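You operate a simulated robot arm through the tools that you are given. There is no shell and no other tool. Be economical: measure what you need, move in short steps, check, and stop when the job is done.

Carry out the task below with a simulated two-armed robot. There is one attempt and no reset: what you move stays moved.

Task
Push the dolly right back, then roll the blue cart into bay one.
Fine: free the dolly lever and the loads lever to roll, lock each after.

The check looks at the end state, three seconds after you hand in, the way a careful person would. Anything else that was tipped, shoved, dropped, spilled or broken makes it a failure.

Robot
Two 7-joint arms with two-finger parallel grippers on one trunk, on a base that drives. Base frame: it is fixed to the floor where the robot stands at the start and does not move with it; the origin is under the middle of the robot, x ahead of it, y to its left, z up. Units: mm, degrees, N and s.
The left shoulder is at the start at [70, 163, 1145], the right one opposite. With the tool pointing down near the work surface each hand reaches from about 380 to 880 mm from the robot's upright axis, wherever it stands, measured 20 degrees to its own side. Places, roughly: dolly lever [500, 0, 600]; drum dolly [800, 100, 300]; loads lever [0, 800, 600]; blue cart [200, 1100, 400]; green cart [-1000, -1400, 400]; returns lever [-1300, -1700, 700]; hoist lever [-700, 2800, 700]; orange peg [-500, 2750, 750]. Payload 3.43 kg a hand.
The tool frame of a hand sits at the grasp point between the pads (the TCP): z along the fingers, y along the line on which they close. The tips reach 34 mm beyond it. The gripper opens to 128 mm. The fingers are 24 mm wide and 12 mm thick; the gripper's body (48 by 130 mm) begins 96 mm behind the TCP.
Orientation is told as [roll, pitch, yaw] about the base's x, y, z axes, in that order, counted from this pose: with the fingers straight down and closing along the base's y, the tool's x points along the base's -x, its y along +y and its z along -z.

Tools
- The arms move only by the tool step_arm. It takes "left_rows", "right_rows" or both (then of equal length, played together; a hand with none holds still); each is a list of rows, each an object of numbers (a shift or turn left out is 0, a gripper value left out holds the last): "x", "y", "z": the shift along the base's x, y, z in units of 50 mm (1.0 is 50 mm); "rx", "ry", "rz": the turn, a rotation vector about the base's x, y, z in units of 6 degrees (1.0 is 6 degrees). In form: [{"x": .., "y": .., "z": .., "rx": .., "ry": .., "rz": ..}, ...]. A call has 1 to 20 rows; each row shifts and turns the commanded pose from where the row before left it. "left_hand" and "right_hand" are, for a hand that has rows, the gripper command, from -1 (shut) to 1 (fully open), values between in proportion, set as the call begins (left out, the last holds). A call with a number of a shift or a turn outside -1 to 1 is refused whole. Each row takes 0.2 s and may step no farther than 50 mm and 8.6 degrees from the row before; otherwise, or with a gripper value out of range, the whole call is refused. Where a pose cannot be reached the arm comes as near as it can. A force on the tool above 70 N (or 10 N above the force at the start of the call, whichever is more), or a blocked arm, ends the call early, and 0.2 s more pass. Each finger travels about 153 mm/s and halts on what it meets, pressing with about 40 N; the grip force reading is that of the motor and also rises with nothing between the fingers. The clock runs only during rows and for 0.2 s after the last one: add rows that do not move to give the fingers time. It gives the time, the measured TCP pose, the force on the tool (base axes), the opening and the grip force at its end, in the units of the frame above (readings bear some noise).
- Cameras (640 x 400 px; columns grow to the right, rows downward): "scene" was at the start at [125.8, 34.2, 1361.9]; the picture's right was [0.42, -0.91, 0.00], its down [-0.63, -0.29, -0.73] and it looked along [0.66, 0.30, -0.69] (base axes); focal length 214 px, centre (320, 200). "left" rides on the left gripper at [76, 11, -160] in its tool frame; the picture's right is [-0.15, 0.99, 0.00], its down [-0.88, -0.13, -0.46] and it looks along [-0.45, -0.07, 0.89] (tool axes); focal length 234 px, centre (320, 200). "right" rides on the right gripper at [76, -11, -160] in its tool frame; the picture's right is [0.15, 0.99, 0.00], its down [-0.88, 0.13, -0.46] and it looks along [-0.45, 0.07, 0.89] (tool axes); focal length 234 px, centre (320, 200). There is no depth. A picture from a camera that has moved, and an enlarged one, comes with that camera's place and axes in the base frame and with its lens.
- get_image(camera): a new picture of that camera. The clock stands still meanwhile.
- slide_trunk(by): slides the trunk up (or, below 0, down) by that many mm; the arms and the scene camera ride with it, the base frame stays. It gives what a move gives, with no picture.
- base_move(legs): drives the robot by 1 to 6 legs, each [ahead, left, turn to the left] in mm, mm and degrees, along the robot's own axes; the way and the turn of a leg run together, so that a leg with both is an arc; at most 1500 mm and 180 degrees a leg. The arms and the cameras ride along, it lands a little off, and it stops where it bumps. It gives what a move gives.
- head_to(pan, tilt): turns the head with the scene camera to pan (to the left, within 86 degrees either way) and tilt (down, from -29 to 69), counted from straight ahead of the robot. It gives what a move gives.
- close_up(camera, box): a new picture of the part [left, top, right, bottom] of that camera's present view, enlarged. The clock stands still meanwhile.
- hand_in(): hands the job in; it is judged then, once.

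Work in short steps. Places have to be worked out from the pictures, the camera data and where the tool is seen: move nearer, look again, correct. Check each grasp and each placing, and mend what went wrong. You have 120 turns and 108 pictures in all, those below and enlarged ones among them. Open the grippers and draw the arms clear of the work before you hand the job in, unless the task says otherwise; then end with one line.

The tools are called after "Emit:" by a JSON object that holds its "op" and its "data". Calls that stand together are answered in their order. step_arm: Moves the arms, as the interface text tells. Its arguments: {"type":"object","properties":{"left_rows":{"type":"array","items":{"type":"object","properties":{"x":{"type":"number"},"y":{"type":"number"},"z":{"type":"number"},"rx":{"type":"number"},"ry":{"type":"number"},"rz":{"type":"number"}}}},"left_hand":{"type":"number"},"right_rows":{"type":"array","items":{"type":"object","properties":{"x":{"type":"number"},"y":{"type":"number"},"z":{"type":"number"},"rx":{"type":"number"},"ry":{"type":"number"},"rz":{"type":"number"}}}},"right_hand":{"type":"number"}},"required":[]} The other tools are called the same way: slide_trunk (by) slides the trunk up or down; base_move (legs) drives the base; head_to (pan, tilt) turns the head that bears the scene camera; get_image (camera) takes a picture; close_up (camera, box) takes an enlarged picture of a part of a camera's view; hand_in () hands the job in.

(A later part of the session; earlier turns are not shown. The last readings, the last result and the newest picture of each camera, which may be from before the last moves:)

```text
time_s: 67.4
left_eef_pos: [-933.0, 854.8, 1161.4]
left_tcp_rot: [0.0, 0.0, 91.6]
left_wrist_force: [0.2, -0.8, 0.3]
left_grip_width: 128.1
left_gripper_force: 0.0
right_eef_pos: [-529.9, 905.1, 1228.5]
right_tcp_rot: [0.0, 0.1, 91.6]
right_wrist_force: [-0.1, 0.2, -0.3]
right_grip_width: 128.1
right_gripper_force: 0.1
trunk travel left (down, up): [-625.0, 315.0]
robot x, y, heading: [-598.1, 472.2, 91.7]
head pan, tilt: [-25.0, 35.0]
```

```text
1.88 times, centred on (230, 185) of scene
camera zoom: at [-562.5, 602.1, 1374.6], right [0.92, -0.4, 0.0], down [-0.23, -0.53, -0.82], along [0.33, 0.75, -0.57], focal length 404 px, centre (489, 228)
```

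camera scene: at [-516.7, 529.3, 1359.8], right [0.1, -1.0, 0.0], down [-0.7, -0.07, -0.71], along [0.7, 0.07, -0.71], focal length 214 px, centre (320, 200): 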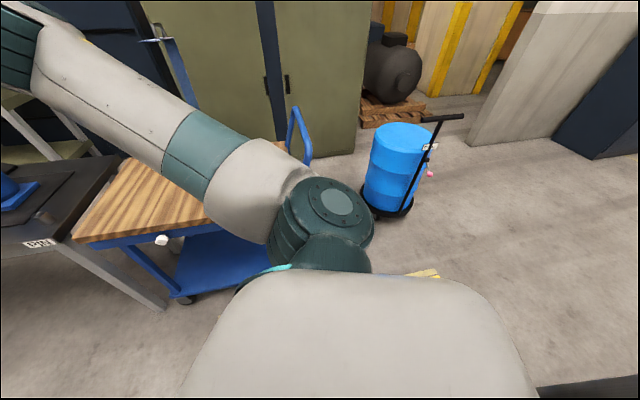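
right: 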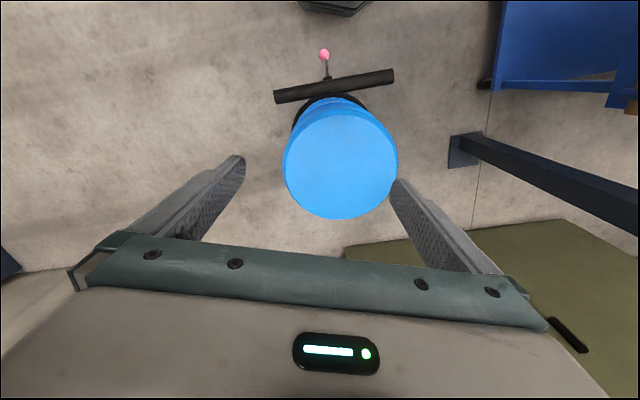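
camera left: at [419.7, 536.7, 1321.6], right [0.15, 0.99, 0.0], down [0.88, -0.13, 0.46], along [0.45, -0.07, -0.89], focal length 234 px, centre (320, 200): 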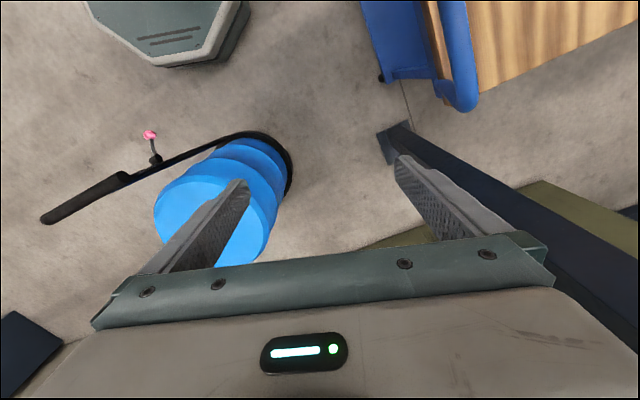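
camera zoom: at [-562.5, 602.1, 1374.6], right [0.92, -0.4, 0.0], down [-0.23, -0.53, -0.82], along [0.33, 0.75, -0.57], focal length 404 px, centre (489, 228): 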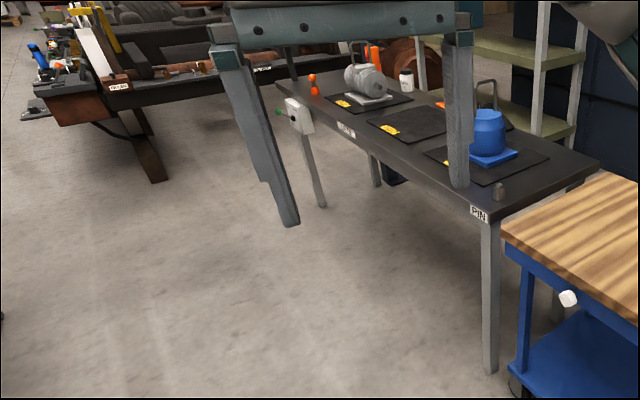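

A mark lies on the floor around (215,-106), uncovered now. I turn the robot to look at it.

Emit:
{"op": "base_move", "data": {"legs": [[-400, 300, 0], [0, 0, -90]]}}

Emit:
{"op": "head_to", "data": {"pan": 0, "tilt": 35}}

Emit:
{"op": "get_image", "data": {"camera": "scene"}}

```text
time_s: 74.1
left_eef_pos: [-506.3, 408.8, 1162.9]
left_tcp_rot: [-0.1, 0.0, 3.8]
left_wrist_force: [-0.3, -0.3, -0.4]
left_grip_width: 128.1
left_gripper_force: 0.0
right_eef_pos: [-443.0, 7.4, 1228.6]
right_tcp_rot: [0.0, 0.0, 3.7]
right_wrist_force: [0.2, 0.0, 0.0]
right_grip_width: 127.8
right_gripper_force: 0.1
trunk travel left (down, up): [-625.0, 315.0]
robot x, y, heading: [-881.4, 55.8, 3.5]
head pan, tilt: [-25.0, 35.0]
```

```text
time_s: 75.0
left_eef_pos: [-506.8, 408.2, 1160.8]
left_tcp_rot: [0.0, 0.0, 3.7]
left_wrist_force: [0.3, 0.5, 0.1]
left_grip_width: 128.2
left_gripper_force: 0.1
right_eef_pos: [-441.7, 7.9, 1228.4]
right_tcp_rot: [0.1, 0.0, 3.7]
right_wrist_force: [0.3, 0.3, -0.4]
right_grip_width: 128.0
right_gripper_force: 0.0
trunk travel left (down, up): [-625.0, 315.0]
robot x, y, heading: [-878.3, 56.9, 3.4]
head pan, tilt: [0.0, 35.0]
```

```text
73 pictures are left
camera scene: at [-739.6, 67.0, 1374.6], right [0.06, -1.0, 0.0], down [-0.57, -0.04, -0.82], along [0.82, 0.05, -0.57], focal length 214 px, centre (320, 200)
```

scene: 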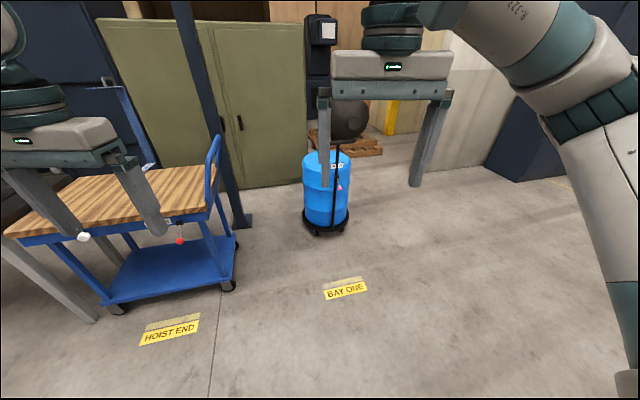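

Found it: "BAY ONE" at about (151,-67), 1119 mm from "HOIST END" along (.30,-.95); the dolly must go back along about +17°. I drive up behind the dolly handle.

Emit:
{"op": "base_move", "data": {"legs": [[0, 0, 13.5], [0, -447, 0], [700, 0, 0]]}}

Emit:
{"op": "head_to", "data": {"pan": 0, "tilt": 55}}

Emit:
{"op": "get_image", "data": {"camera": "scene"}}

```text
time_s: 82.0
left_eef_pos: [196.4, 288.3, 1161.3]
left_tcp_rot: [0.0, 0.1, 19.1]
left_wrist_force: [-0.2, -0.3, 0.7]
left_grip_width: 128.4
left_gripper_force: 0.0
right_eef_pos: [365.1, -81.3, 1229.1]
right_tcp_rot: [0.0, 0.0, 19.1]
right_wrist_force: [0.1, 0.0, 1.1]
right_grip_width: 128.1
right_gripper_force: 0.1
trunk travel left (down, up): [-625.0, 315.0]
robot x, y, heading: [-69.2, -145.8, 18.8]
head pan, tilt: [0.0, 35.0]
```

```text
time_s: 82.9
left_eef_pos: [195.8, 288.7, 1162.2]
left_tcp_rot: [-0.1, 0.0, 19.1]
left_wrist_force: [0.0, -0.4, -0.2]
left_grip_width: 127.9
left_gripper_force: 0.1
right_eef_pos: [364.5, -80.4, 1228.2]
right_tcp_rot: [0.1, 0.1, 19.1]
right_wrist_force: [0.0, 0.2, -0.4]
right_grip_width: 127.8
right_gripper_force: 0.1
trunk travel left (down, up): [-625.0, 315.0]
robot x, y, heading: [-66.2, -148.1, 19.2]
head pan, tilt: [0.0, 55.0]
```

```text
72 pictures are left
camera scene: at [47.9, -108.0, 1346.4], right [0.33, -0.94, 0.0], down [-0.77, -0.27, -0.57], along [0.54, 0.19, -0.82], focal length 214 px, centre (320, 200)
```

scene: 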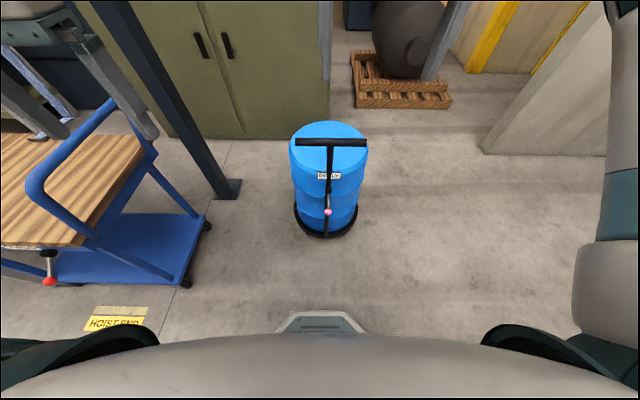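

Aligned with the dolly; knob ≈ (477,10,628), bar ≈ (567,35,896). I zoom on the lever.

Emit:
{"op": "close_up", "data": {"camera": "scene", "box": [280, 110, 390, 245]}}

Emit:
{"op": "close_up", "data": {"camera": "scene", "box": [0, 80, 240, 340]}}

```text
2.96 times, centred on (335, 178) of scene
camera zoom: at [47.9, -108.0, 1346.4], right [0.33, -0.94, 0.0], down [-0.77, -0.27, -0.57], along [0.54, 0.19, -0.82], focal length 636 px, centre (276, 267)
```

zoom: 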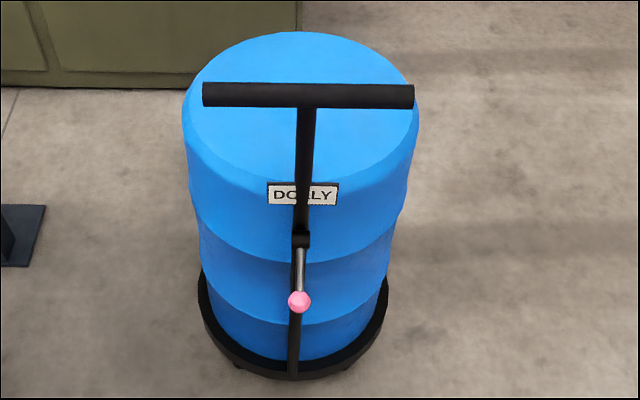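

```text
1.54 times, centred on (120, 210) of scene
camera zoom: at [47.9, -108.0, 1346.4], right [0.33, -0.94, 0.0], down [-0.77, -0.27, -0.57], along [0.54, 0.19, -0.82], focal length 330 px, centre (628, 185)
```

zoom: 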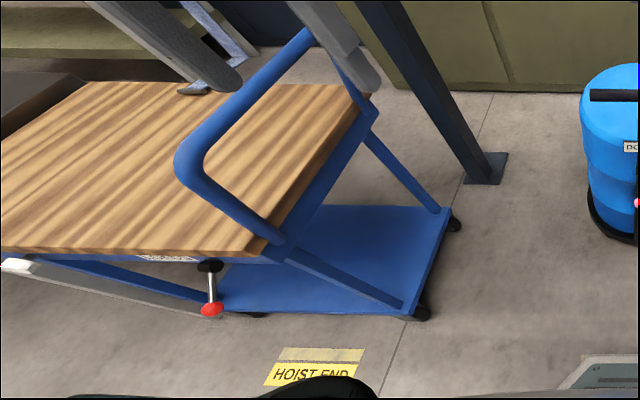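

Both levers look near horizontal. I lower the trunk and tilt the right hand forward 45° to get a close look at the lever.

Emit:
{"op": "slide_trunk", "data": {"by": -350}}

Emit:
{"op": "step_arm", "data": {"right_rows": [{"rx": 0.33, "ry": -0.94}, {"rx": 0.33, "ry": -0.94}, {"rx": 0.33, "ry": -0.94}, {"rx": 0.33, "ry": -0.94}, {"rx": 0.33, "ry": -0.94}, {"rx": 0.33, "ry": -0.94}, {"rx": 0.33, "ry": -0.94}]}}

Emit:
{"op": "get_image", "data": {"camera": "right"}}

```text
time_s: 86.3
left_eef_pos: [196.3, 288.2, 811.3]
left_tcp_rot: [0.0, 0.0, 19.2]
left_wrist_force: [0.3, -0.1, 1.0]
left_grip_width: 128.1
left_gripper_force: 0.0
right_eef_pos: [365.7, -81.5, 878.6]
right_tcp_rot: [0.0, 0.0, 19.1]
right_wrist_force: [-0.1, 0.6, 0.4]
right_grip_width: 128.2
right_gripper_force: 0.0
trunk travel left (down, up): [-275.0, 665.0]
robot x, y, heading: [-68.5, -148.7, 19.1]
head pan, tilt: [0.0, 55.0]
```

```text
time_s: 87.9
left_eef_pos: [195.9, 288.0, 812.4]
left_tcp_rot: [0.0, -0.1, 19.2]
left_wrist_force: [-0.5, 0.8, 0.0]
left_grip_width: 128.1
left_gripper_force: 0.0
right_eef_pos: [364.1, -79.1, 878.8]
right_tcp_rot: [0.2, -42.0, 18.9]
right_wrist_force: [-0.4, 0.6, -0.1]
right_grip_width: 127.9
right_gripper_force: 0.0
trunk travel left (down, up): [-275.0, 665.0]
robot x, y, heading: [-68.4, -147.4, 19.2]
head pan, tilt: [0.0, 55.0]
```

```text
69 pictures are left
camera right: at [214.9, -144.1, 946.4], right [-0.43, 0.9, -0.1], down [0.29, 0.24, 0.93], along [0.86, 0.37, -0.36], focal length 234 px, centre (320, 200)
```

right: 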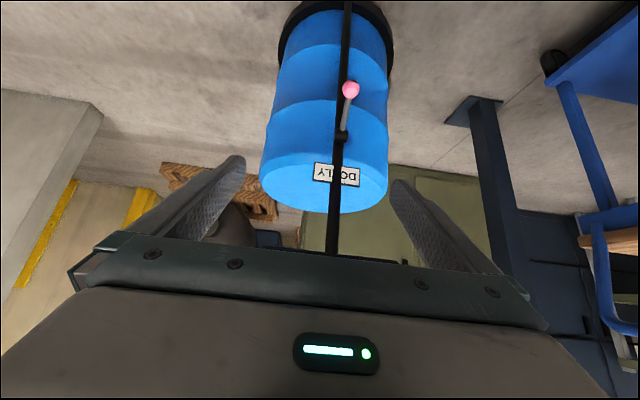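

Knob ≈ (478,5,628), hub ≈ (570,42,640), lever nearly horizontal toward me. I move the right hand to a pre-grasp 100 mm back along the fingers.

Emit:
{"op": "step_arm", "data": {"right_rows": [{"x": 0.25, "y": 0.32, "z": -0.88}, {"x": 0.25, "y": 0.32, "z": -0.88}, {"x": 0.25, "y": 0.33, "z": -0.88}, {"x": 0.25, "y": 0.33, "z": -0.88}]}}

Emit:
{"op": "get_image", "data": {"camera": "right"}}

Emit:
{"op": "get_image", "data": {"camera": "scene"}}

```text
time_s: 88.9
left_eef_pos: [196.3, 288.5, 810.3]
left_tcp_rot: [-0.1, 0.0, 19.1]
left_wrist_force: [-0.1, -1.0, -0.3]
left_grip_width: 127.9
left_gripper_force: 0.1
right_eef_pos: [416.8, -18.1, 700.5]
right_tcp_rot: [0.2, -42.0, 19.0]
right_wrist_force: [-0.1, 0.3, -0.1]
right_grip_width: 127.7
right_gripper_force: 0.1
trunk travel left (down, up): [-275.0, 665.0]
robot x, y, heading: [-64.6, -147.5, 19.2]
head pan, tilt: [0.0, 55.0]
```

```text
68 pictures are left
camera right: at [266.3, -80.8, 768.6], right [-0.43, 0.9, -0.09], down [0.29, 0.24, 0.93], along [0.86, 0.37, -0.36], focal length 234 px, centre (320, 200)
```

right: 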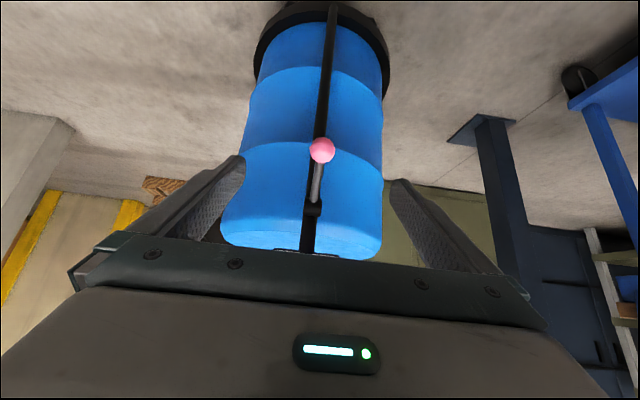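

```text
67 pictures are left
camera scene: at [48.3, -107.9, 996.4], right [0.33, -0.94, 0.0], down [-0.77, -0.27, -0.57], along [0.54, 0.19, -0.82], focal length 214 px, centre (320, 200)
```

scene: 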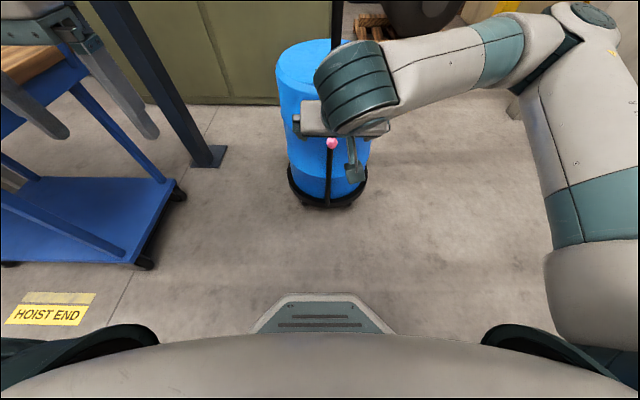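

Triangulated knob ≈ (487,12,613), lever ≈26° below horizontal. I advance and close on the knob.

Emit:
{"op": "step_arm", "data": {"right_rows": [{"x": 0.47, "y": 0.19, "z": -0.58}, {"x": 0.47, "y": 0.2, "z": -0.58}, {"x": 0.47, "y": 0.2, "z": -0.58}]}}

Emit:
{"op": "get_image", "data": {"camera": "right"}}

```text
time_s: 89.7
left_eef_pos: [196.4, 288.0, 811.8]
left_tcp_rot: [0.0, 0.0, 19.2]
left_wrist_force: [0.0, 0.6, 0.2]
left_grip_width: 128.1
left_gripper_force: 0.2
right_eef_pos: [488.9, 12.1, 614.3]
right_tcp_rot: [0.1, -41.8, 19.1]
right_wrist_force: [-0.4, -0.2, 0.2]
right_grip_width: 127.8
right_gripper_force: 0.0
trunk travel left (down, up): [-275.0, 665.0]
robot x, y, heading: [-67.5, -149.0, 19.0]
head pan, tilt: [0.0, 55.0]
```

```text
66 pictures are left
camera right: at [339.2, -52.3, 682.3], right [-0.43, 0.9, -0.1], down [0.29, 0.24, 0.93], along [0.86, 0.37, -0.36], focal length 234 px, centre (320, 200)
```

right: 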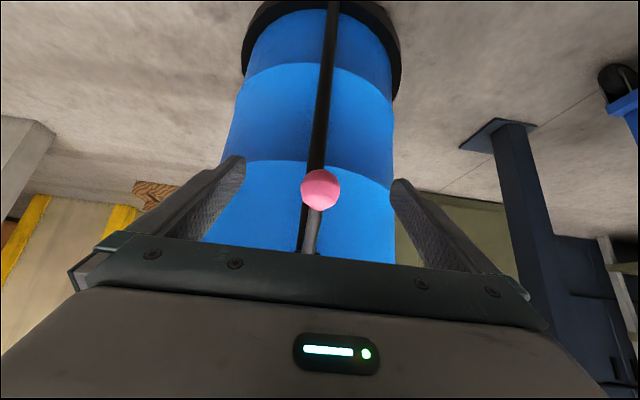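

The knob sits right at the TCP pixel. Close.

Emit:
{"op": "step_arm", "data": {"right_rows": [{}, {}, {}, {}], "right_hand": -1}}

Emit:
{"op": "get_image", "data": {"camera": "right"}}

```text
time_s: 90.7
left_eef_pos: [196.2, 287.8, 812.1]
left_tcp_rot: [0.0, 0.0, 19.2]
left_wrist_force: [-0.3, 1.3, -0.5]
left_grip_width: 128.0
left_gripper_force: 0.0
right_eef_pos: [488.6, 11.1, 614.0]
right_tcp_rot: [0.1, -41.8, 19.0]
right_wrist_force: [3.7, -0.7, -1.8]
right_grip_width: 30.8
right_gripper_force: 45.4
trunk travel left (down, up): [-275.0, 665.0]
robot x, y, heading: [-68.9, -149.1, 19.2]
head pan, tilt: [0.0, 55.0]
```

```text
65 pictures are left
camera right: at [339.1, -52.4, 682.5], right [-0.43, 0.9, -0.1], down [0.29, 0.24, 0.93], along [0.86, 0.37, -0.36], focal length 234 px, centre (320, 200)
```

right: 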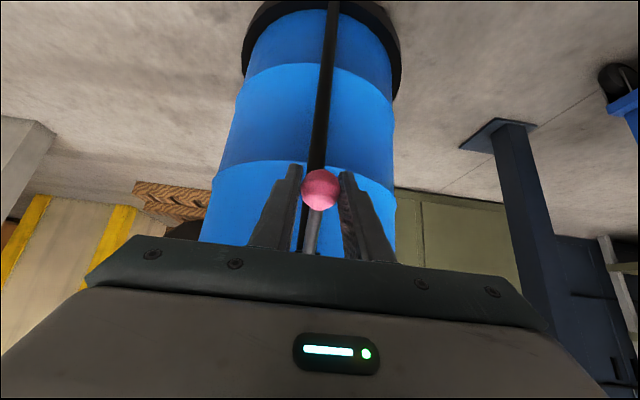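

Knob held (30.8 mm). I probe upward along its arc by about 20 mm.

Emit:
{"op": "step_arm", "data": {"right_rows": [{"x": -0.08, "y": -0.03, "z": 0.18}, {"x": -0.08, "y": -0.03, "z": 0.18}]}}

```text
time_s: 91.3
left_eef_pos: [198.3, 286.1, 811.3]
left_tcp_rot: [0.1, 0.0, 19.0]
left_wrist_force: [0.2, 0.3, -0.2]
left_grip_width: 128.0
left_gripper_force: 0.1
right_eef_pos: [479.1, 8.6, 630.2]
right_tcp_rot: [0.0, -41.6, 18.9]
right_wrist_force: [7.3, -11.1, -15.8]
right_grip_width: 30.9
right_gripper_force: 44.8
trunk travel left (down, up): [-275.0, 665.0]
robot x, y, heading: [-65.0, -146.8, 19.1]
head pan, tilt: [0.0, 55.0]
```

It moved up with modest force; continue a little further along the arc.

Emit:
{"op": "step_arm", "data": {"right_rows": [{"x": -0.04, "y": -0.02, "z": 0.19}, {"x": -0.02, "y": -0.01, "z": 0.2}]}}

Emit:
{"op": "get_image", "data": {"camera": "right"}}

```text
time_s: 91.9
left_eef_pos: [197.1, 287.1, 811.2]
left_tcp_rot: [0.1, -0.1, 19.1]
left_wrist_force: [0.5, -0.4, -0.4]
left_grip_width: 127.9
left_gripper_force: 0.0
right_eef_pos: [474.7, 6.6, 651.6]
right_tcp_rot: [0.1, -41.7, 18.9]
right_wrist_force: [1.4, -24.9, -16.1]
right_grip_width: 30.9
right_gripper_force: 45.0
trunk travel left (down, up): [-275.0, 665.0]
robot x, y, heading: [-68.8, -146.4, 18.9]
head pan, tilt: [0.0, 55.0]
```

```text
64 pictures are left
camera right: at [325.4, -56.7, 720.4], right [-0.43, 0.9, -0.1], down [0.29, 0.24, 0.93], along [0.86, 0.37, -0.36], focal length 234 px, centre (320, 200)
```

right: 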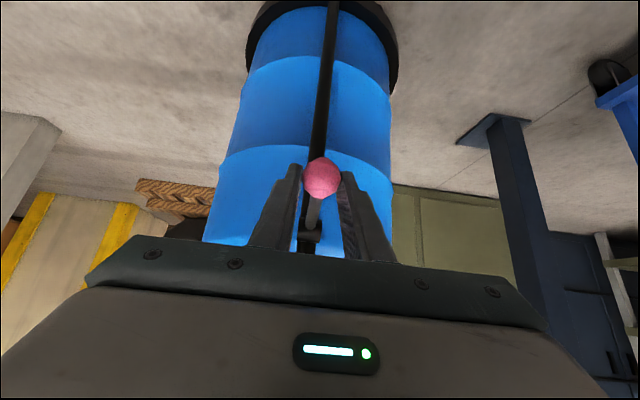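

Side force −25 N in y says the knob wants to move right. I ease right ~8 mm and continue up.

Emit:
{"op": "step_arm", "data": {"right_rows": [{"x": 0.05, "y": -0.15}, {"x": 0.0, "y": 0.0}]}}

Emit:
{"op": "step_arm", "data": {"right_rows": [{"z": 0.2}, {"z": 0.2}]}}

```text
time_s: 92.5
left_eef_pos: [194.6, 290.4, 811.3]
left_tcp_rot: [-0.1, 0.1, 19.3]
left_wrist_force: [0.9, 0.4, 0.2]
left_grip_width: 128.0
left_gripper_force: 0.1
right_eef_pos: [476.6, 7.5, 653.5]
right_tcp_rot: [0.4, -41.7, 19.4]
right_wrist_force: [-11.0, 13.5, -16.0]
right_grip_width: 30.8
right_gripper_force: 44.6
trunk travel left (down, up): [-275.0, 665.0]
robot x, y, heading: [-67.8, -147.3, 19.1]
head pan, tilt: [0.0, 55.0]
```

```text
time_s: 93.1
left_eef_pos: [194.5, 290.0, 810.8]
left_tcp_rot: [-0.1, -0.1, 19.3]
left_wrist_force: [-0.2, -0.5, 0.7]
left_grip_width: 128.1
left_gripper_force: 0.1
right_eef_pos: [476.9, 7.2, 675.0]
right_tcp_rot: [0.4, -42.0, 19.3]
right_wrist_force: [-13.1, 33.0, -9.4]
right_grip_width: 30.9
right_gripper_force: 45.2
trunk travel left (down, up): [-275.0, 665.0]
robot x, y, heading: [-66.5, -148.9, 19.3]
head pan, tilt: [0.0, 55.0]
```

Overcorrected; lateral is stiff. I shift back ~4 mm and continue the arc up (now bending toward the post).

Emit:
{"op": "step_arm", "data": {"right_rows": [{"x": -0.03, "y": 0.08}, {"x": 0.03, "y": 0.01, "z": 0.2}, {"x": 0.06, "y": 0.02, "z": 0.2}]}}

Emit:
{"op": "get_image", "data": {"camera": "scene"}}

```text
time_s: 93.9
left_eef_pos: [197.3, 286.6, 812.3]
left_tcp_rot: [0.1, 0.0, 19.0]
left_wrist_force: [-0.3, -1.3, -0.1]
left_grip_width: 127.8
left_gripper_force: 0.1
right_eef_pos: [481.7, 2.0, 694.1]
right_tcp_rot: [0.0, -41.9, 18.7]
right_wrist_force: [-0.7, -0.5, 0.6]
right_grip_width: 0.0
right_gripper_force: 33.0
trunk travel left (down, up): [-275.0, 665.0]
robot x, y, heading: [-69.4, -149.7, 19.2]
head pan, tilt: [0.0, 55.0]
```

```text
63 pictures are left
camera scene: at [48.1, -110.0, 996.6], right [0.33, -0.95, 0.0], down [-0.77, -0.27, -0.57], along [0.54, 0.19, -0.82], focal length 214 px, centre (320, 200)
```

scene: 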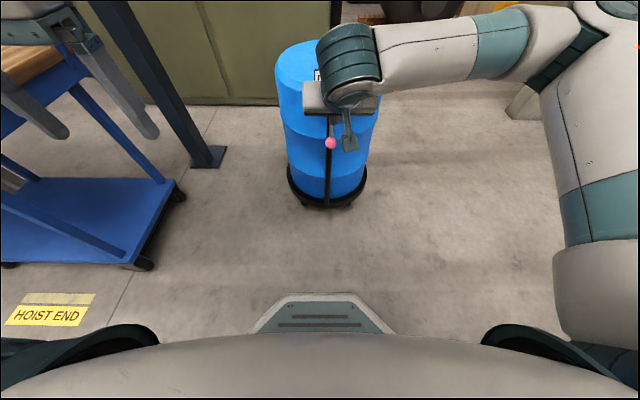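

The knob slipped out and appears back at its old place. I open, and check with a close-up.

Emit:
{"op": "step_arm", "data": {"right_rows": [{"x": -0.6, "y": -0.2, "z": 0.7}, {"x": -0.6, "y": -0.2, "z": 0.7}, {}], "right_hand": 1}}

Emit:
{"op": "get_image", "data": {"camera": "right"}}

Emit:
{"op": "close_up", "data": {"camera": "scene", "box": [260, 30, 400, 220]}}

```text
time_s: 94.7
left_eef_pos: [196.5, 286.9, 811.7]
left_tcp_rot: [-0.1, -0.1, 19.1]
left_wrist_force: [0.0, 0.5, 0.5]
left_grip_width: 127.8
left_gripper_force: 0.0
right_eef_pos: [423.2, -10.1, 762.8]
right_tcp_rot: [0.0, -41.9, 19.1]
right_wrist_force: [0.4, 0.1, 0.3]
right_grip_width: 127.9
right_gripper_force: 0.1
trunk travel left (down, up): [-275.0, 665.0]
robot x, y, heading: [-69.4, -146.3, 19.3]
head pan, tilt: [0.0, 55.0]
```

```text
62 pictures are left
camera right: at [273.9, -73.2, 831.8], right [-0.43, 0.9, -0.1], down [0.29, 0.24, 0.93], along [0.86, 0.37, -0.36], focal length 234 px, centre (320, 200)
```

right: 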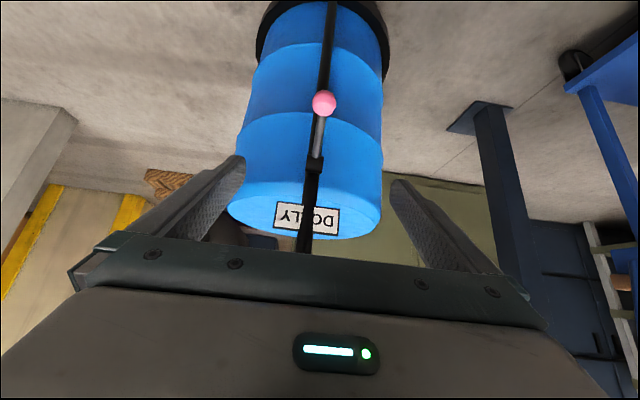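

```text
2.11 times, centred on (330, 125) of scene
camera zoom: at [48.0, -108.0, 996.3], right [0.33, -0.94, 0.0], down [-0.77, -0.27, -0.57], along [0.54, 0.19, -0.82], focal length 452 px, centre (299, 358)
```

zoom: 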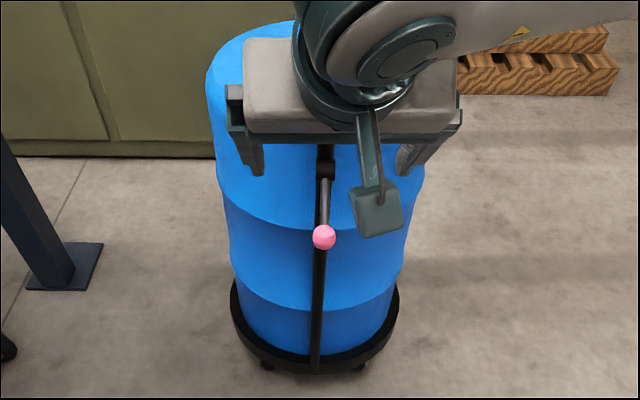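

The lever fell back to its rest (knob z≈615), so it is sprung upward. I regrasp and probe downward.

Emit:
{"op": "step_arm", "data": {"right_rows": [{"x": 0.1, "y": 0.06, "z": -0.95}, {"x": 0.6, "y": 0.2, "z": -0.7}, {"x": 0.6, "y": 0.2, "z": -0.7}, {"z": -0.6}]}}

Emit:
{"op": "step_arm", "data": {"right_rows": [{}, {}, {}, {}], "right_hand": -1}}

Emit:
{"op": "step_arm", "data": {"right_rows": [{"x": 0.06, "y": 0.02, "z": -0.12}, {"x": 0.06, "y": 0.02, "z": -0.12}]}}

```text
time_s: 95.7
left_eef_pos: [196.2, 288.5, 812.4]
left_tcp_rot: [0.0, 0.0, 19.3]
left_wrist_force: [-0.1, -0.2, 0.0]
left_grip_width: 127.9
left_gripper_force: 0.1
right_eef_pos: [486.6, 11.3, 616.4]
right_tcp_rot: [0.1, -41.9, 19.1]
right_wrist_force: [-0.9, 0.4, -0.4]
right_grip_width: 128.1
right_gripper_force: 0.0
trunk travel left (down, up): [-275.0, 665.0]
robot x, y, heading: [-65.8, -149.0, 19.0]
head pan, tilt: [0.0, 55.0]
```

```text
time_s: 96.7
left_eef_pos: [196.0, 289.0, 811.5]
left_tcp_rot: [-0.1, 0.0, 19.1]
left_wrist_force: [-0.2, 0.1, -0.2]
left_grip_width: 128.1
left_gripper_force: 0.0
right_eef_pos: [486.6, 10.9, 615.6]
right_tcp_rot: [0.3, -41.8, 19.1]
right_wrist_force: [-1.7, 5.4, -2.1]
right_grip_width: 30.6
right_gripper_force: 44.9
trunk travel left (down, up): [-275.0, 665.0]
robot x, y, heading: [-67.4, -144.7, 18.8]
head pan, tilt: [0.0, 55.0]
```

```text
time_s: 97.3
left_eef_pos: [193.3, 287.7, 813.8]
left_tcp_rot: [0.0, -0.3, 19.2]
left_wrist_force: [1.3, -0.2, -0.8]
left_grip_width: 128.1
left_gripper_force: 0.1
right_eef_pos: [490.1, 11.6, 607.8]
right_tcp_rot: [0.2, -42.1, 19.1]
right_wrist_force: [-13.2, -0.7, 26.2]
right_grip_width: 30.7
right_gripper_force: 44.4
trunk travel left (down, up): [-275.0, 665.0]
robot x, y, heading: [-69.6, -150.7, 19.3]
head pan, tilt: [0.0, 55.0]
```

Downward hits a stop (29 N), so free must be up, past a centre. I follow the knob's arc about the hub (R≈102) upward.

Emit:
{"op": "step_arm", "data": {"right_rows": [{"x": -0.12, "y": -0.04, "z": 0.24}, {"x": -0.07, "y": -0.024, "z": 0.2}, {"x": -0.07, "y": -0.024, "z": 0.2}, {"x": -0.03, "y": -0.01, "z": 0.21}, {"x": -0.03, "y": -0.01, "z": 0.21}, {"x": 0.014, "y": 0.005, "z": 0.21}, {"x": 0.014, "y": 0.005, "z": 0.21}]}}

Emit:
{"op": "get_image", "data": {"camera": "right"}}

```text
time_s: 98.9
left_eef_pos: [195.6, 289.5, 811.1]
left_tcp_rot: [0.0, 0.0, 19.2]
left_wrist_force: [-0.6, 0.0, -0.3]
left_grip_width: 128.0
left_gripper_force: 0.0
right_eef_pos: [476.6, 7.3, 676.2]
right_tcp_rot: [0.1, -41.8, 19.1]
right_wrist_force: [-9.0, 8.0, -13.1]
right_grip_width: 30.8
right_gripper_force: 45.2
trunk travel left (down, up): [-275.0, 665.0]
robot x, y, heading: [-71.3, -148.6, 19.2]
head pan, tilt: [0.0, 55.0]
```

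```text
60 pictures are left
camera right: at [327.9, -56.1, 745.0], right [-0.43, 0.9, -0.1], down [0.29, 0.24, 0.93], along [0.86, 0.37, -0.36], focal length 234 px, centre (320, 200)
```

right: 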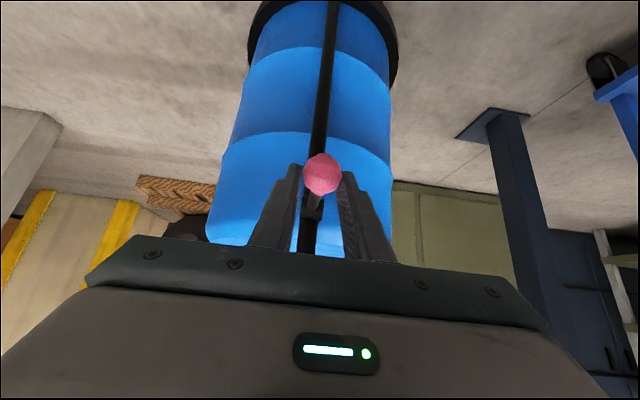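

Retriangulating, the hub is nearer at ≈(545,30,669), R≈81, lever at −42°; my arc was off and the knob slid across the pads. I release, regrasp at the rest place, and follow the right arc.

Emit:
{"op": "step_arm", "data": {"right_rows": [{}, {}, {"x": 0.11, "y": 0.05, "z": -0.62}, {"x": 0.11, "y": 0.05, "z": -0.62}, {}], "right_hand": 1}}

Emit:
{"op": "step_arm", "data": {"right_rows": [{}, {}, {}, {}], "right_hand": -1}}

Emit:
{"op": "get_image", "data": {"camera": "right"}}

```text
time_s: 100.1
left_eef_pos: [195.6, 288.1, 810.7]
left_tcp_rot: [0.1, 0.0, 19.2]
left_wrist_force: [0.0, 0.2, 0.1]
left_grip_width: 127.9
left_gripper_force: 0.1
right_eef_pos: [486.1, 9.9, 615.2]
right_tcp_rot: [0.2, -42.0, 19.1]
right_wrist_force: [0.2, -0.5, 0.3]
right_grip_width: 128.0
right_gripper_force: 0.0
trunk travel left (down, up): [-275.0, 665.0]
robot x, y, heading: [-66.1, -149.7, 19.0]
head pan, tilt: [0.0, 55.0]
```

```text
time_s: 101.1
left_eef_pos: [195.5, 288.0, 812.2]
left_tcp_rot: [0.0, 0.0, 19.2]
left_wrist_force: [-0.9, 0.3, 0.4]
left_grip_width: 128.0
left_gripper_force: 0.1
right_eef_pos: [487.4, 10.5, 615.6]
right_tcp_rot: [0.2, -41.9, 19.1]
right_wrist_force: [-0.3, -0.5, 0.4]
right_grip_width: 30.8
right_gripper_force: 45.7
trunk travel left (down, up): [-275.0, 665.0]
robot x, y, heading: [-67.5, -145.0, 19.1]
head pan, tilt: [0.0, 55.0]
```

```text
59 pictures are left
camera right: at [337.5, -53.1, 682.7], right [-0.43, 0.9, -0.1], down [0.29, 0.24, 0.93], along [0.86, 0.37, -0.36], focal length 234 px, centre (320, 200)
```

right: 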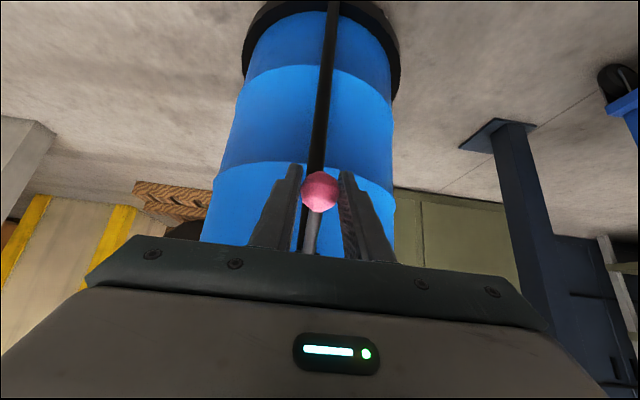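

Good grip. Follow the corrected arc to past horizontal.

Emit:
{"op": "step_arm", "data": {"right_rows": [{"x": -0.187, "y": -0.065, "z": 0.274}, {"x": -0.13, "y": -0.046, "z": 0.31}, {"x": -0.068, "y": -0.024, "z": 0.33}, {"x": 0, "y": 0, "z": 0.34}, {"x": 0.068, "y": 0.024, "z": 0.33}]}}

Emit:
{"op": "get_image", "data": {"camera": "right"}}

```text
time_s: 102.3
left_eef_pos: [196.3, 287.7, 812.1]
left_tcp_rot: [0.0, 0.0, 19.2]
left_wrist_force: [-0.3, 0.9, 0.0]
left_grip_width: 127.7
left_gripper_force: 0.0
right_eef_pos: [471.8, 5.7, 694.5]
right_tcp_rot: [0.1, -41.8, 19.0]
right_wrist_force: [-4.1, -3.3, -13.2]
right_grip_width: 30.8
right_gripper_force: 44.6
trunk travel left (down, up): [-275.0, 665.0]
robot x, y, heading: [-68.6, -149.8, 19.1]
head pan, tilt: [0.0, 55.0]
```

```text
58 pictures are left
camera right: at [322.6, -57.9, 762.8], right [-0.43, 0.9, -0.1], down [0.29, 0.24, 0.93], along [0.86, 0.37, -0.36], focal length 234 px, centre (320, 200)
```

right: 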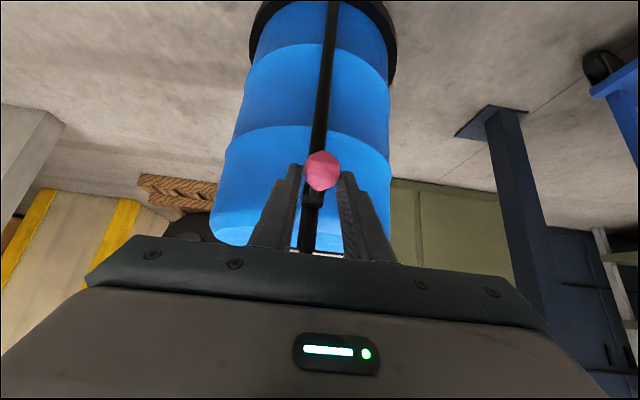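

The 40 N grip slips at ~14 N, so I'll push from beneath instead with the fingers as a horizontal fork under the knob. I release, back the base 230 mm, and pitch the hand to horizontal.

Emit:
{"op": "step_arm", "data": {"right_rows": [{}, {}, {"x": -0.5, "y": -0.17, "z": 0.5}, {"x": -0.5, "y": -0.17, "z": 0.5}], "right_hand": 1}}

Emit:
{"op": "base_move", "data": {"legs": [[-230, 0, 0]]}}

Emit:
{"op": "step_arm", "data": {"right_rows": [{"rx": 0.33, "ry": -0.94, "z": -0.6}, {"rx": 0.33, "ry": -0.94, "z": -0.6}, {"rx": 0.33, "ry": -0.94, "z": -0.6}, {"rx": 0.33, "ry": -0.94, "z": -0.6}, {"rx": 0.33, "ry": -0.94, "z": -0.6}, {"rx": 0.33, "ry": -0.94}, {"rx": 0.33, "ry": -0.94}, {"rx": 0.33, "ry": -0.94}], "right_hand": -0.65}}

Emit:
{"op": "get_image", "data": {"camera": "scene"}}

Emit:
{"op": "get_image", "data": {"camera": "right"}}

```text
time_s: 103.3
left_eef_pos: [196.5, 287.3, 811.2]
left_tcp_rot: [0.0, 0.1, 19.3]
left_wrist_force: [0.0, 0.1, -0.2]
left_grip_width: 128.2
left_gripper_force: 0.0
right_eef_pos: [419.1, -9.6, 744.6]
right_tcp_rot: [0.2, -41.8, 19.1]
right_wrist_force: [0.8, -0.9, -0.3]
right_grip_width: 128.1
right_gripper_force: 0.0
trunk travel left (down, up): [-275.0, 665.0]
robot x, y, heading: [-66.0, -148.1, 19.3]
head pan, tilt: [0.0, 55.0]
```

```text
time_s: 105.0
left_eef_pos: [-22.9, 212.0, 811.8]
left_tcp_rot: [0.0, -0.2, 19.0]
left_wrist_force: [-0.4, 0.5, 0.1]
left_grip_width: 128.0
left_gripper_force: 0.0
right_eef_pos: [200.1, -85.7, 744.0]
right_tcp_rot: [0.2, -41.8, 19.0]
right_wrist_force: [0.2, 0.3, 0.3]
right_grip_width: 127.9
right_gripper_force: 0.2
trunk travel left (down, up): [-275.0, 665.0]
robot x, y, heading: [-285.3, -221.7, 19.1]
head pan, tilt: [0.0, 55.0]
```

```text
time_s: 106.8
left_eef_pos: [-22.8, 212.5, 812.3]
left_tcp_rot: [0.1, 0.0, 19.0]
left_wrist_force: [0.5, -0.8, 0.1]
left_grip_width: 127.9
left_gripper_force: 0.1
right_eef_pos: [221.9, -52.7, 629.0]
right_tcp_rot: [17.0, -89.0, 2.2]
right_wrist_force: [0.0, 0.2, 0.0]
right_grip_width: 22.4
right_gripper_force: 0.1
right hand out of reach, approached as far as the arm can: row 7, 8
trunk travel left (down, up): [-275.0, 665.0]
robot x, y, heading: [-285.8, -227.2, 19.0]
head pan, tilt: [0.0, 55.0]
```

```text
57 pictures are left
camera scene: at [-171.8, -184.0, 996.3], right [0.33, -0.95, 0.0], down [-0.77, -0.27, -0.57], along [0.54, 0.19, -0.82], focal length 214 px, centre (320, 200)
```

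scene: 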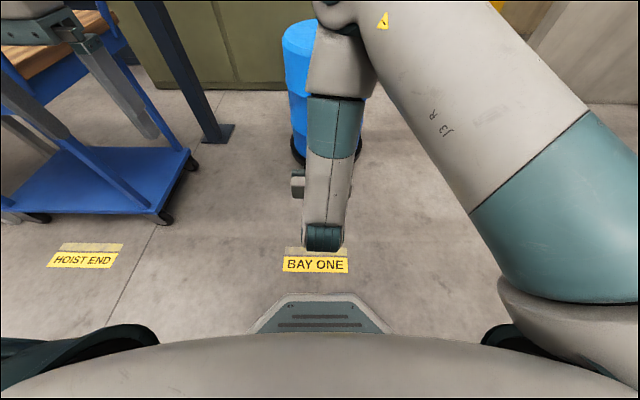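

```text
56 pictures are left
camera right: at [73.6, -114.2, 556.7], right [-0.33, 0.93, -0.14], down [-0.46, -0.03, 0.89], along [0.83, 0.35, 0.44], focal length 234 px, centre (320, 200)
```

right: 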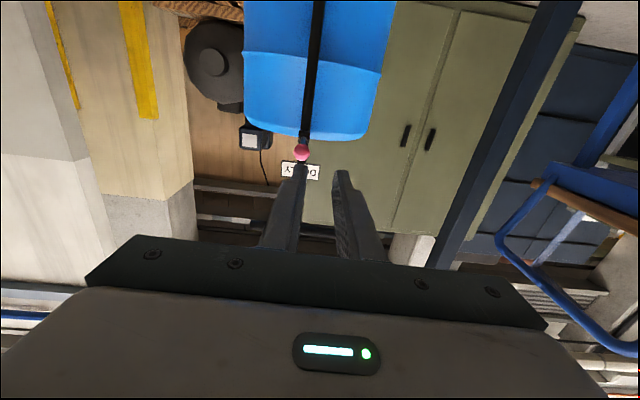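

Hand is level. The knob is 27 mm right of my line and 271 mm ahead; I shift right, drop to z≈580, and drive 150 mm ahead.

Emit:
{"op": "step_arm", "data": {"right_rows": [{"x": 0.09, "y": -0.25, "z": -0.5}, {"x": 0.09, "y": -0.26, "z": -0.48}]}}

Emit:
{"op": "base_move", "data": {"legs": [[150, 0, 0]]}}

Emit:
{"op": "get_image", "data": {"camera": "right"}}

```text
time_s: 107.4
left_eef_pos: [-22.5, 212.6, 812.4]
left_tcp_rot: [-0.1, 0.0, 19.0]
left_wrist_force: [-0.5, -0.8, -0.4]
left_grip_width: 128.0
left_gripper_force: 0.0
right_eef_pos: [225.7, -38.8, 619.6]
right_tcp_rot: [27.4, -89.4, -8.4]
right_wrist_force: [0.0, 0.4, -0.3]
right_grip_width: 22.2
right_gripper_force: 0.1
right hand out of reach, approached as far as the arm can: row 1, 2
trunk travel left (down, up): [-275.0, 665.0]
robot x, y, heading: [-286.8, -224.5, 19.2]
head pan, tilt: [0.0, 55.0]
```

```text
time_s: 108.8
left_eef_pos: [121.5, 258.7, 811.4]
left_tcp_rot: [0.0, 0.1, 18.8]
left_wrist_force: [0.4, -0.4, 0.4]
left_grip_width: 127.9
left_gripper_force: 0.1
right_eef_pos: [369.3, 7.8, 619.5]
right_tcp_rot: [23.1, -89.2, -4.1]
right_wrist_force: [-0.7, -0.2, 0.2]
right_grip_width: 22.0
right_gripper_force: 0.2
trunk travel left (down, up): [-275.0, 665.0]
robot x, y, heading: [-145.9, -174.0, 18.7]
head pan, tilt: [0.0, 55.0]
```

```text
55 pictures are left
camera right: at [220.5, -53.8, 545.3], right [-0.32, 0.94, -0.14], down [-0.46, -0.03, 0.89], along [0.83, 0.35, 0.44], focal length 234 px, centre (320, 200)
```

right: 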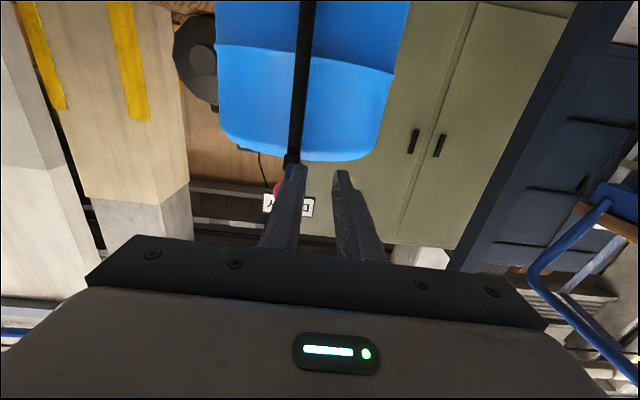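

The arm is limited when so close in. I back up 150 mm and let the arm extend forward and right/down instead.

Emit:
{"op": "base_move", "data": {"legs": [[-150, 0, 0]]}}

Emit:
{"op": "step_arm", "data": {"right_rows": [{"x": 0.8, "y": 0.28}, {"x": 0.8, "y": 0.28}, {"x": 0.8, "y": 0.28}]}}

```text
time_s: 110.2
left_eef_pos: [-21.8, 209.4, 812.3]
left_tcp_rot: [-0.1, 0.0, 18.6]
left_wrist_force: [0.0, -0.3, 0.1]
left_grip_width: 128.1
left_gripper_force: 0.2
right_eef_pos: [223.8, -43.4, 620.0]
right_tcp_rot: [27.1, -89.3, -8.4]
right_wrist_force: [-0.2, -0.4, 0.8]
right_grip_width: 22.4
right_gripper_force: 0.1
trunk travel left (down, up): [-275.0, 665.0]
robot x, y, heading: [-294.6, -222.2, 18.6]
head pan, tilt: [0.0, 55.0]
```

```text
time_s: 111.0
left_eef_pos: [-20.3, 209.6, 812.2]
left_tcp_rot: [0.0, -0.1, 18.7]
left_wrist_force: [0.5, 0.0, 0.0]
left_grip_width: 128.1
left_gripper_force: 0.0
right_eef_pos: [344.3, -1.8, 620.5]
right_tcp_rot: [23.4, -89.2, -4.7]
right_wrist_force: [-0.6, 0.0, 0.1]
right_grip_width: 22.5
right_gripper_force: 0.1
trunk travel left (down, up): [-275.0, 665.0]
robot x, y, heading: [-291.6, -225.7, 18.8]
head pan, tilt: [0.0, 55.0]
```

Now with more extension, shift right 33 mm and down 38 mm.

Emit:
{"op": "step_arm", "data": {"right_rows": [{"x": 0.11, "y": -0.31, "z": -0.38}, {"x": 0.11, "y": -0.31, "z": -0.38}]}}

Emit:
{"op": "get_image", "data": {"camera": "right"}}

```text
time_s: 111.6
left_eef_pos: [-21.5, 209.2, 812.2]
left_tcp_rot: [-0.1, 0.0, 18.6]
left_wrist_force: [-0.3, -0.8, -0.1]
left_grip_width: 128.1
left_gripper_force: 0.0
right_eef_pos: [344.7, -19.9, 589.9]
right_tcp_rot: [17.7, -89.1, 0.5]
right_wrist_force: [0.0, 0.1, -0.2]
right_grip_width: 22.3
right_gripper_force: 0.0
right hand out of reach, approached as far as the arm can: row 2
trunk travel left (down, up): [-275.0, 665.0]
robot x, y, heading: [-289.9, -224.2, 18.2]
head pan, tilt: [0.0, 55.0]
```

```text
54 pictures are left
camera right: at [195.7, -80.6, 517.5], right [-0.31, 0.94, -0.14], down [-0.46, -0.02, 0.89], along [0.83, 0.34, 0.44], focal length 234 px, centre (320, 200)
```

right: 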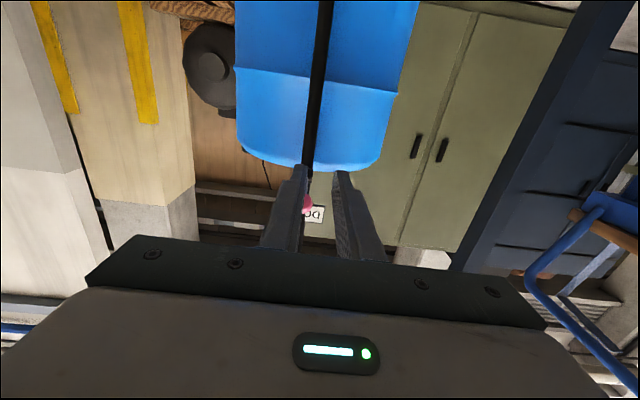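

Still 15 mm right to go. I lower the trunk 12 mm, then shift right and forward.

Emit:
{"op": "slide_trunk", "data": {"by": -12}}

Emit:
{"op": "step_arm", "data": {"right_rows": [{"x": 0.6, "y": 0.2}, {"x": 0.6, "y": 0.2}, {"x": 0.1, "y": -0.28}]}}

Emit:
{"op": "get_image", "data": {"camera": "right"}}

```text
time_s: 112.2
left_eef_pos: [-21.5, 209.7, 801.5]
left_tcp_rot: [-0.1, 0.0, 18.5]
left_wrist_force: [0.7, -0.4, 0.9]
left_grip_width: 128.1
left_gripper_force: 0.1
right_eef_pos: [344.8, -21.0, 578.4]
right_tcp_rot: [17.7, -89.1, 0.4]
right_wrist_force: [0.7, 0.2, 0.4]
right_grip_width: 22.5
right_gripper_force: 0.0
trunk travel left (down, up): [-263.0, 677.0]
robot x, y, heading: [-289.1, -224.5, 18.7]
head pan, tilt: [0.0, 55.0]
```

```text
time_s: 113.0
left_eef_pos: [-22.0, 209.0, 800.0]
left_tcp_rot: [0.0, -0.1, 18.5]
left_wrist_force: [0.5, 0.5, 1.0]
left_grip_width: 128.2
left_gripper_force: 0.1
right_eef_pos: [394.9, 2.9, 592.1]
right_tcp_rot: [13.1, -88.8, 4.7]
right_wrist_force: [0.8, -0.1, 1.0]
right_grip_width: 22.8
right_gripper_force: 0.0
right hand out of reach, approached as far as the arm can: row 1, 2, 3
trunk travel left (down, up): [-263.0, 677.0]
robot x, y, heading: [-289.6, -221.9, 18.4]
head pan, tilt: [0.0, 55.0]
```

```text
53 pictures are left
camera right: at [245.0, -57.0, 519.2], right [-0.31, 0.94, -0.14], down [-0.46, -0.01, 0.89], along [0.84, 0.34, 0.43], focal length 234 px, centre (320, 200)
```

right: 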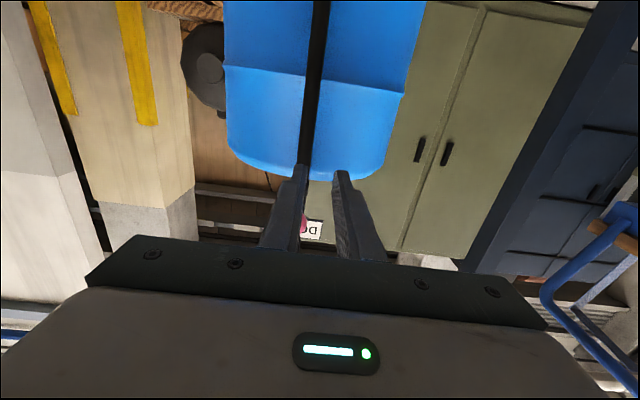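

The arm limits me here, but the trunk and base can position the fork: trunk −14, base right 22 mm, then ahead 85 mm; the trunk will then lift the lever.

Emit:
{"op": "slide_trunk", "data": {"by": -16}}

Emit:
{"op": "base_move", "data": {"legs": [[0, -22, 0]]}}

Emit:
{"op": "get_image", "data": {"camera": "right"}}

```text
time_s: 113.6
left_eef_pos: [-22.0, 210.1, 784.3]
left_tcp_rot: [0.1, 0.0, 18.6]
left_wrist_force: [0.0, -0.2, 0.5]
left_grip_width: 127.8
left_gripper_force: 0.1
right_eef_pos: [393.9, 2.1, 575.4]
right_tcp_rot: [14.0, -88.8, 3.7]
right_wrist_force: [0.6, 0.0, 0.4]
right_grip_width: 22.4
right_gripper_force: 0.0
trunk travel left (down, up): [-247.0, 693.0]
robot x, y, heading: [-289.5, -223.0, 18.3]
head pan, tilt: [0.0, 55.0]
```

```text
time_s: 114.4
left_eef_pos: [-14.2, 187.4, 784.6]
left_tcp_rot: [0.1, 0.0, 18.7]
left_wrist_force: [-0.4, 0.4, -0.2]
left_grip_width: 128.2
left_gripper_force: 0.1
right_eef_pos: [401.6, -18.8, 575.6]
right_tcp_rot: [15.8, -88.8, 1.9]
right_wrist_force: [0.0, -0.4, 1.0]
right_grip_width: 22.5
right_gripper_force: 0.1
trunk travel left (down, up): [-247.0, 693.0]
robot x, y, heading: [-282.4, -242.4, 18.6]
head pan, tilt: [0.0, 55.0]
```

```text
52 pictures are left
camera right: at [251.9, -77.9, 503.1], right [-0.3, 0.94, -0.14], down [-0.45, -0.01, 0.89], along [0.84, 0.34, 0.43], focal length 234 px, centre (320, 200)
```

right: 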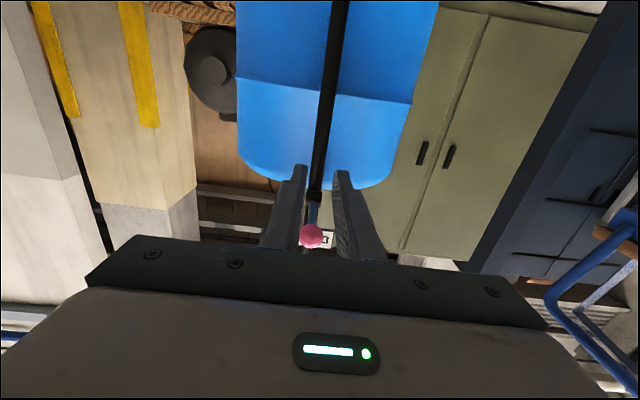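

Knob is nearly centred between the fingers, slightly above. Advance 82 mm with 6 mm right.

Emit:
{"op": "base_move", "data": {"legs": [[82, -6, 0]]}}

Emit:
{"op": "get_image", "data": {"camera": "right"}}

```text
time_s: 115.5
left_eef_pos: [64.6, 208.8, 782.7]
left_tcp_rot: [0.0, 0.2, 18.8]
left_wrist_force: [0.6, 0.8, -0.7]
left_grip_width: 127.9
left_gripper_force: 0.1
right_eef_pos: [480.2, 2.7, 574.7]
right_tcp_rot: [12.7, -88.7, 5.1]
right_wrist_force: [-0.7, 0.8, -1.5]
right_grip_width: 22.3
right_gripper_force: 0.1
trunk travel left (down, up): [-247.0, 693.0]
robot x, y, heading: [-201.8, -223.4, 18.7]
head pan, tilt: [0.0, 55.0]
```

```text
51 pictures are left
camera right: at [330.9, -56.6, 502.4], right [-0.31, 0.94, -0.14], down [-0.45, -0.01, 0.89], along [0.84, 0.34, 0.43], focal length 234 px, centre (320, 200)
```

right: 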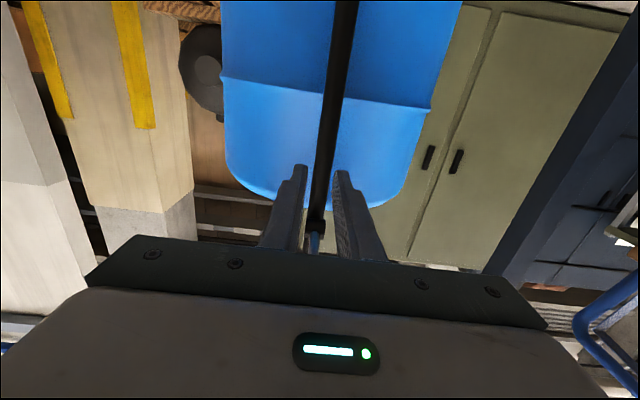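

The fork is under the knob. Lift by trunk 70 mm.

Emit:
{"op": "slide_trunk", "data": {"by": 70}}

Emit:
{"op": "get_image", "data": {"camera": "right"}}

Emit:
{"op": "get_image", "data": {"camera": "scene"}}

```text
time_s: 116.6
left_eef_pos: [64.2, 208.5, 854.5]
left_tcp_rot: [0.0, -0.1, 18.7]
left_wrist_force: [-0.2, 0.4, 0.2]
left_grip_width: 127.9
left_gripper_force: 0.1
right_eef_pos: [479.9, 2.7, 645.3]
right_tcp_rot: [12.7, -88.7, 5.2]
right_wrist_force: [0.3, -0.5, 0.4]
right_grip_width: 22.4
right_gripper_force: 0.0
trunk travel left (down, up): [-317.0, 623.0]
robot x, y, heading: [-205.5, -222.5, 18.5]
head pan, tilt: [0.0, 55.0]
```

```text
50 pictures are left
camera right: at [330.6, -56.7, 572.7], right [-0.31, 0.94, -0.14], down [-0.45, -0.01, 0.89], along [0.84, 0.34, 0.43], focal length 234 px, centre (320, 200)
```

right: 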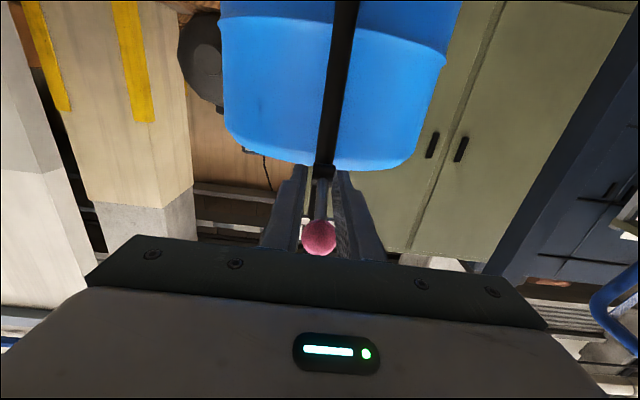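

```text
49 pictures are left
camera scene: at [-87.9, -185.2, 1038.3], right [0.32, -0.95, 0.0], down [-0.78, -0.26, -0.57], along [0.54, 0.18, -0.82], focal length 214 px, centre (320, 200)
```

scene: 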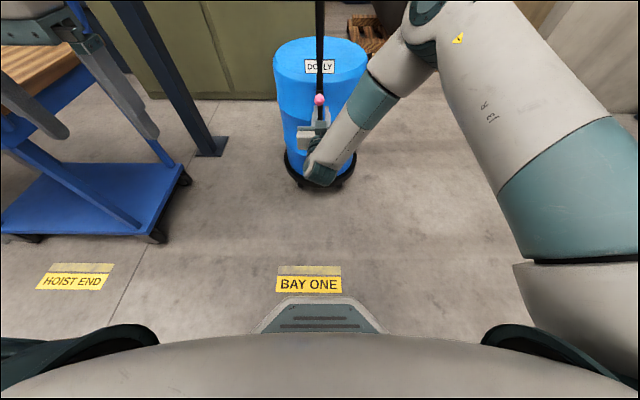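

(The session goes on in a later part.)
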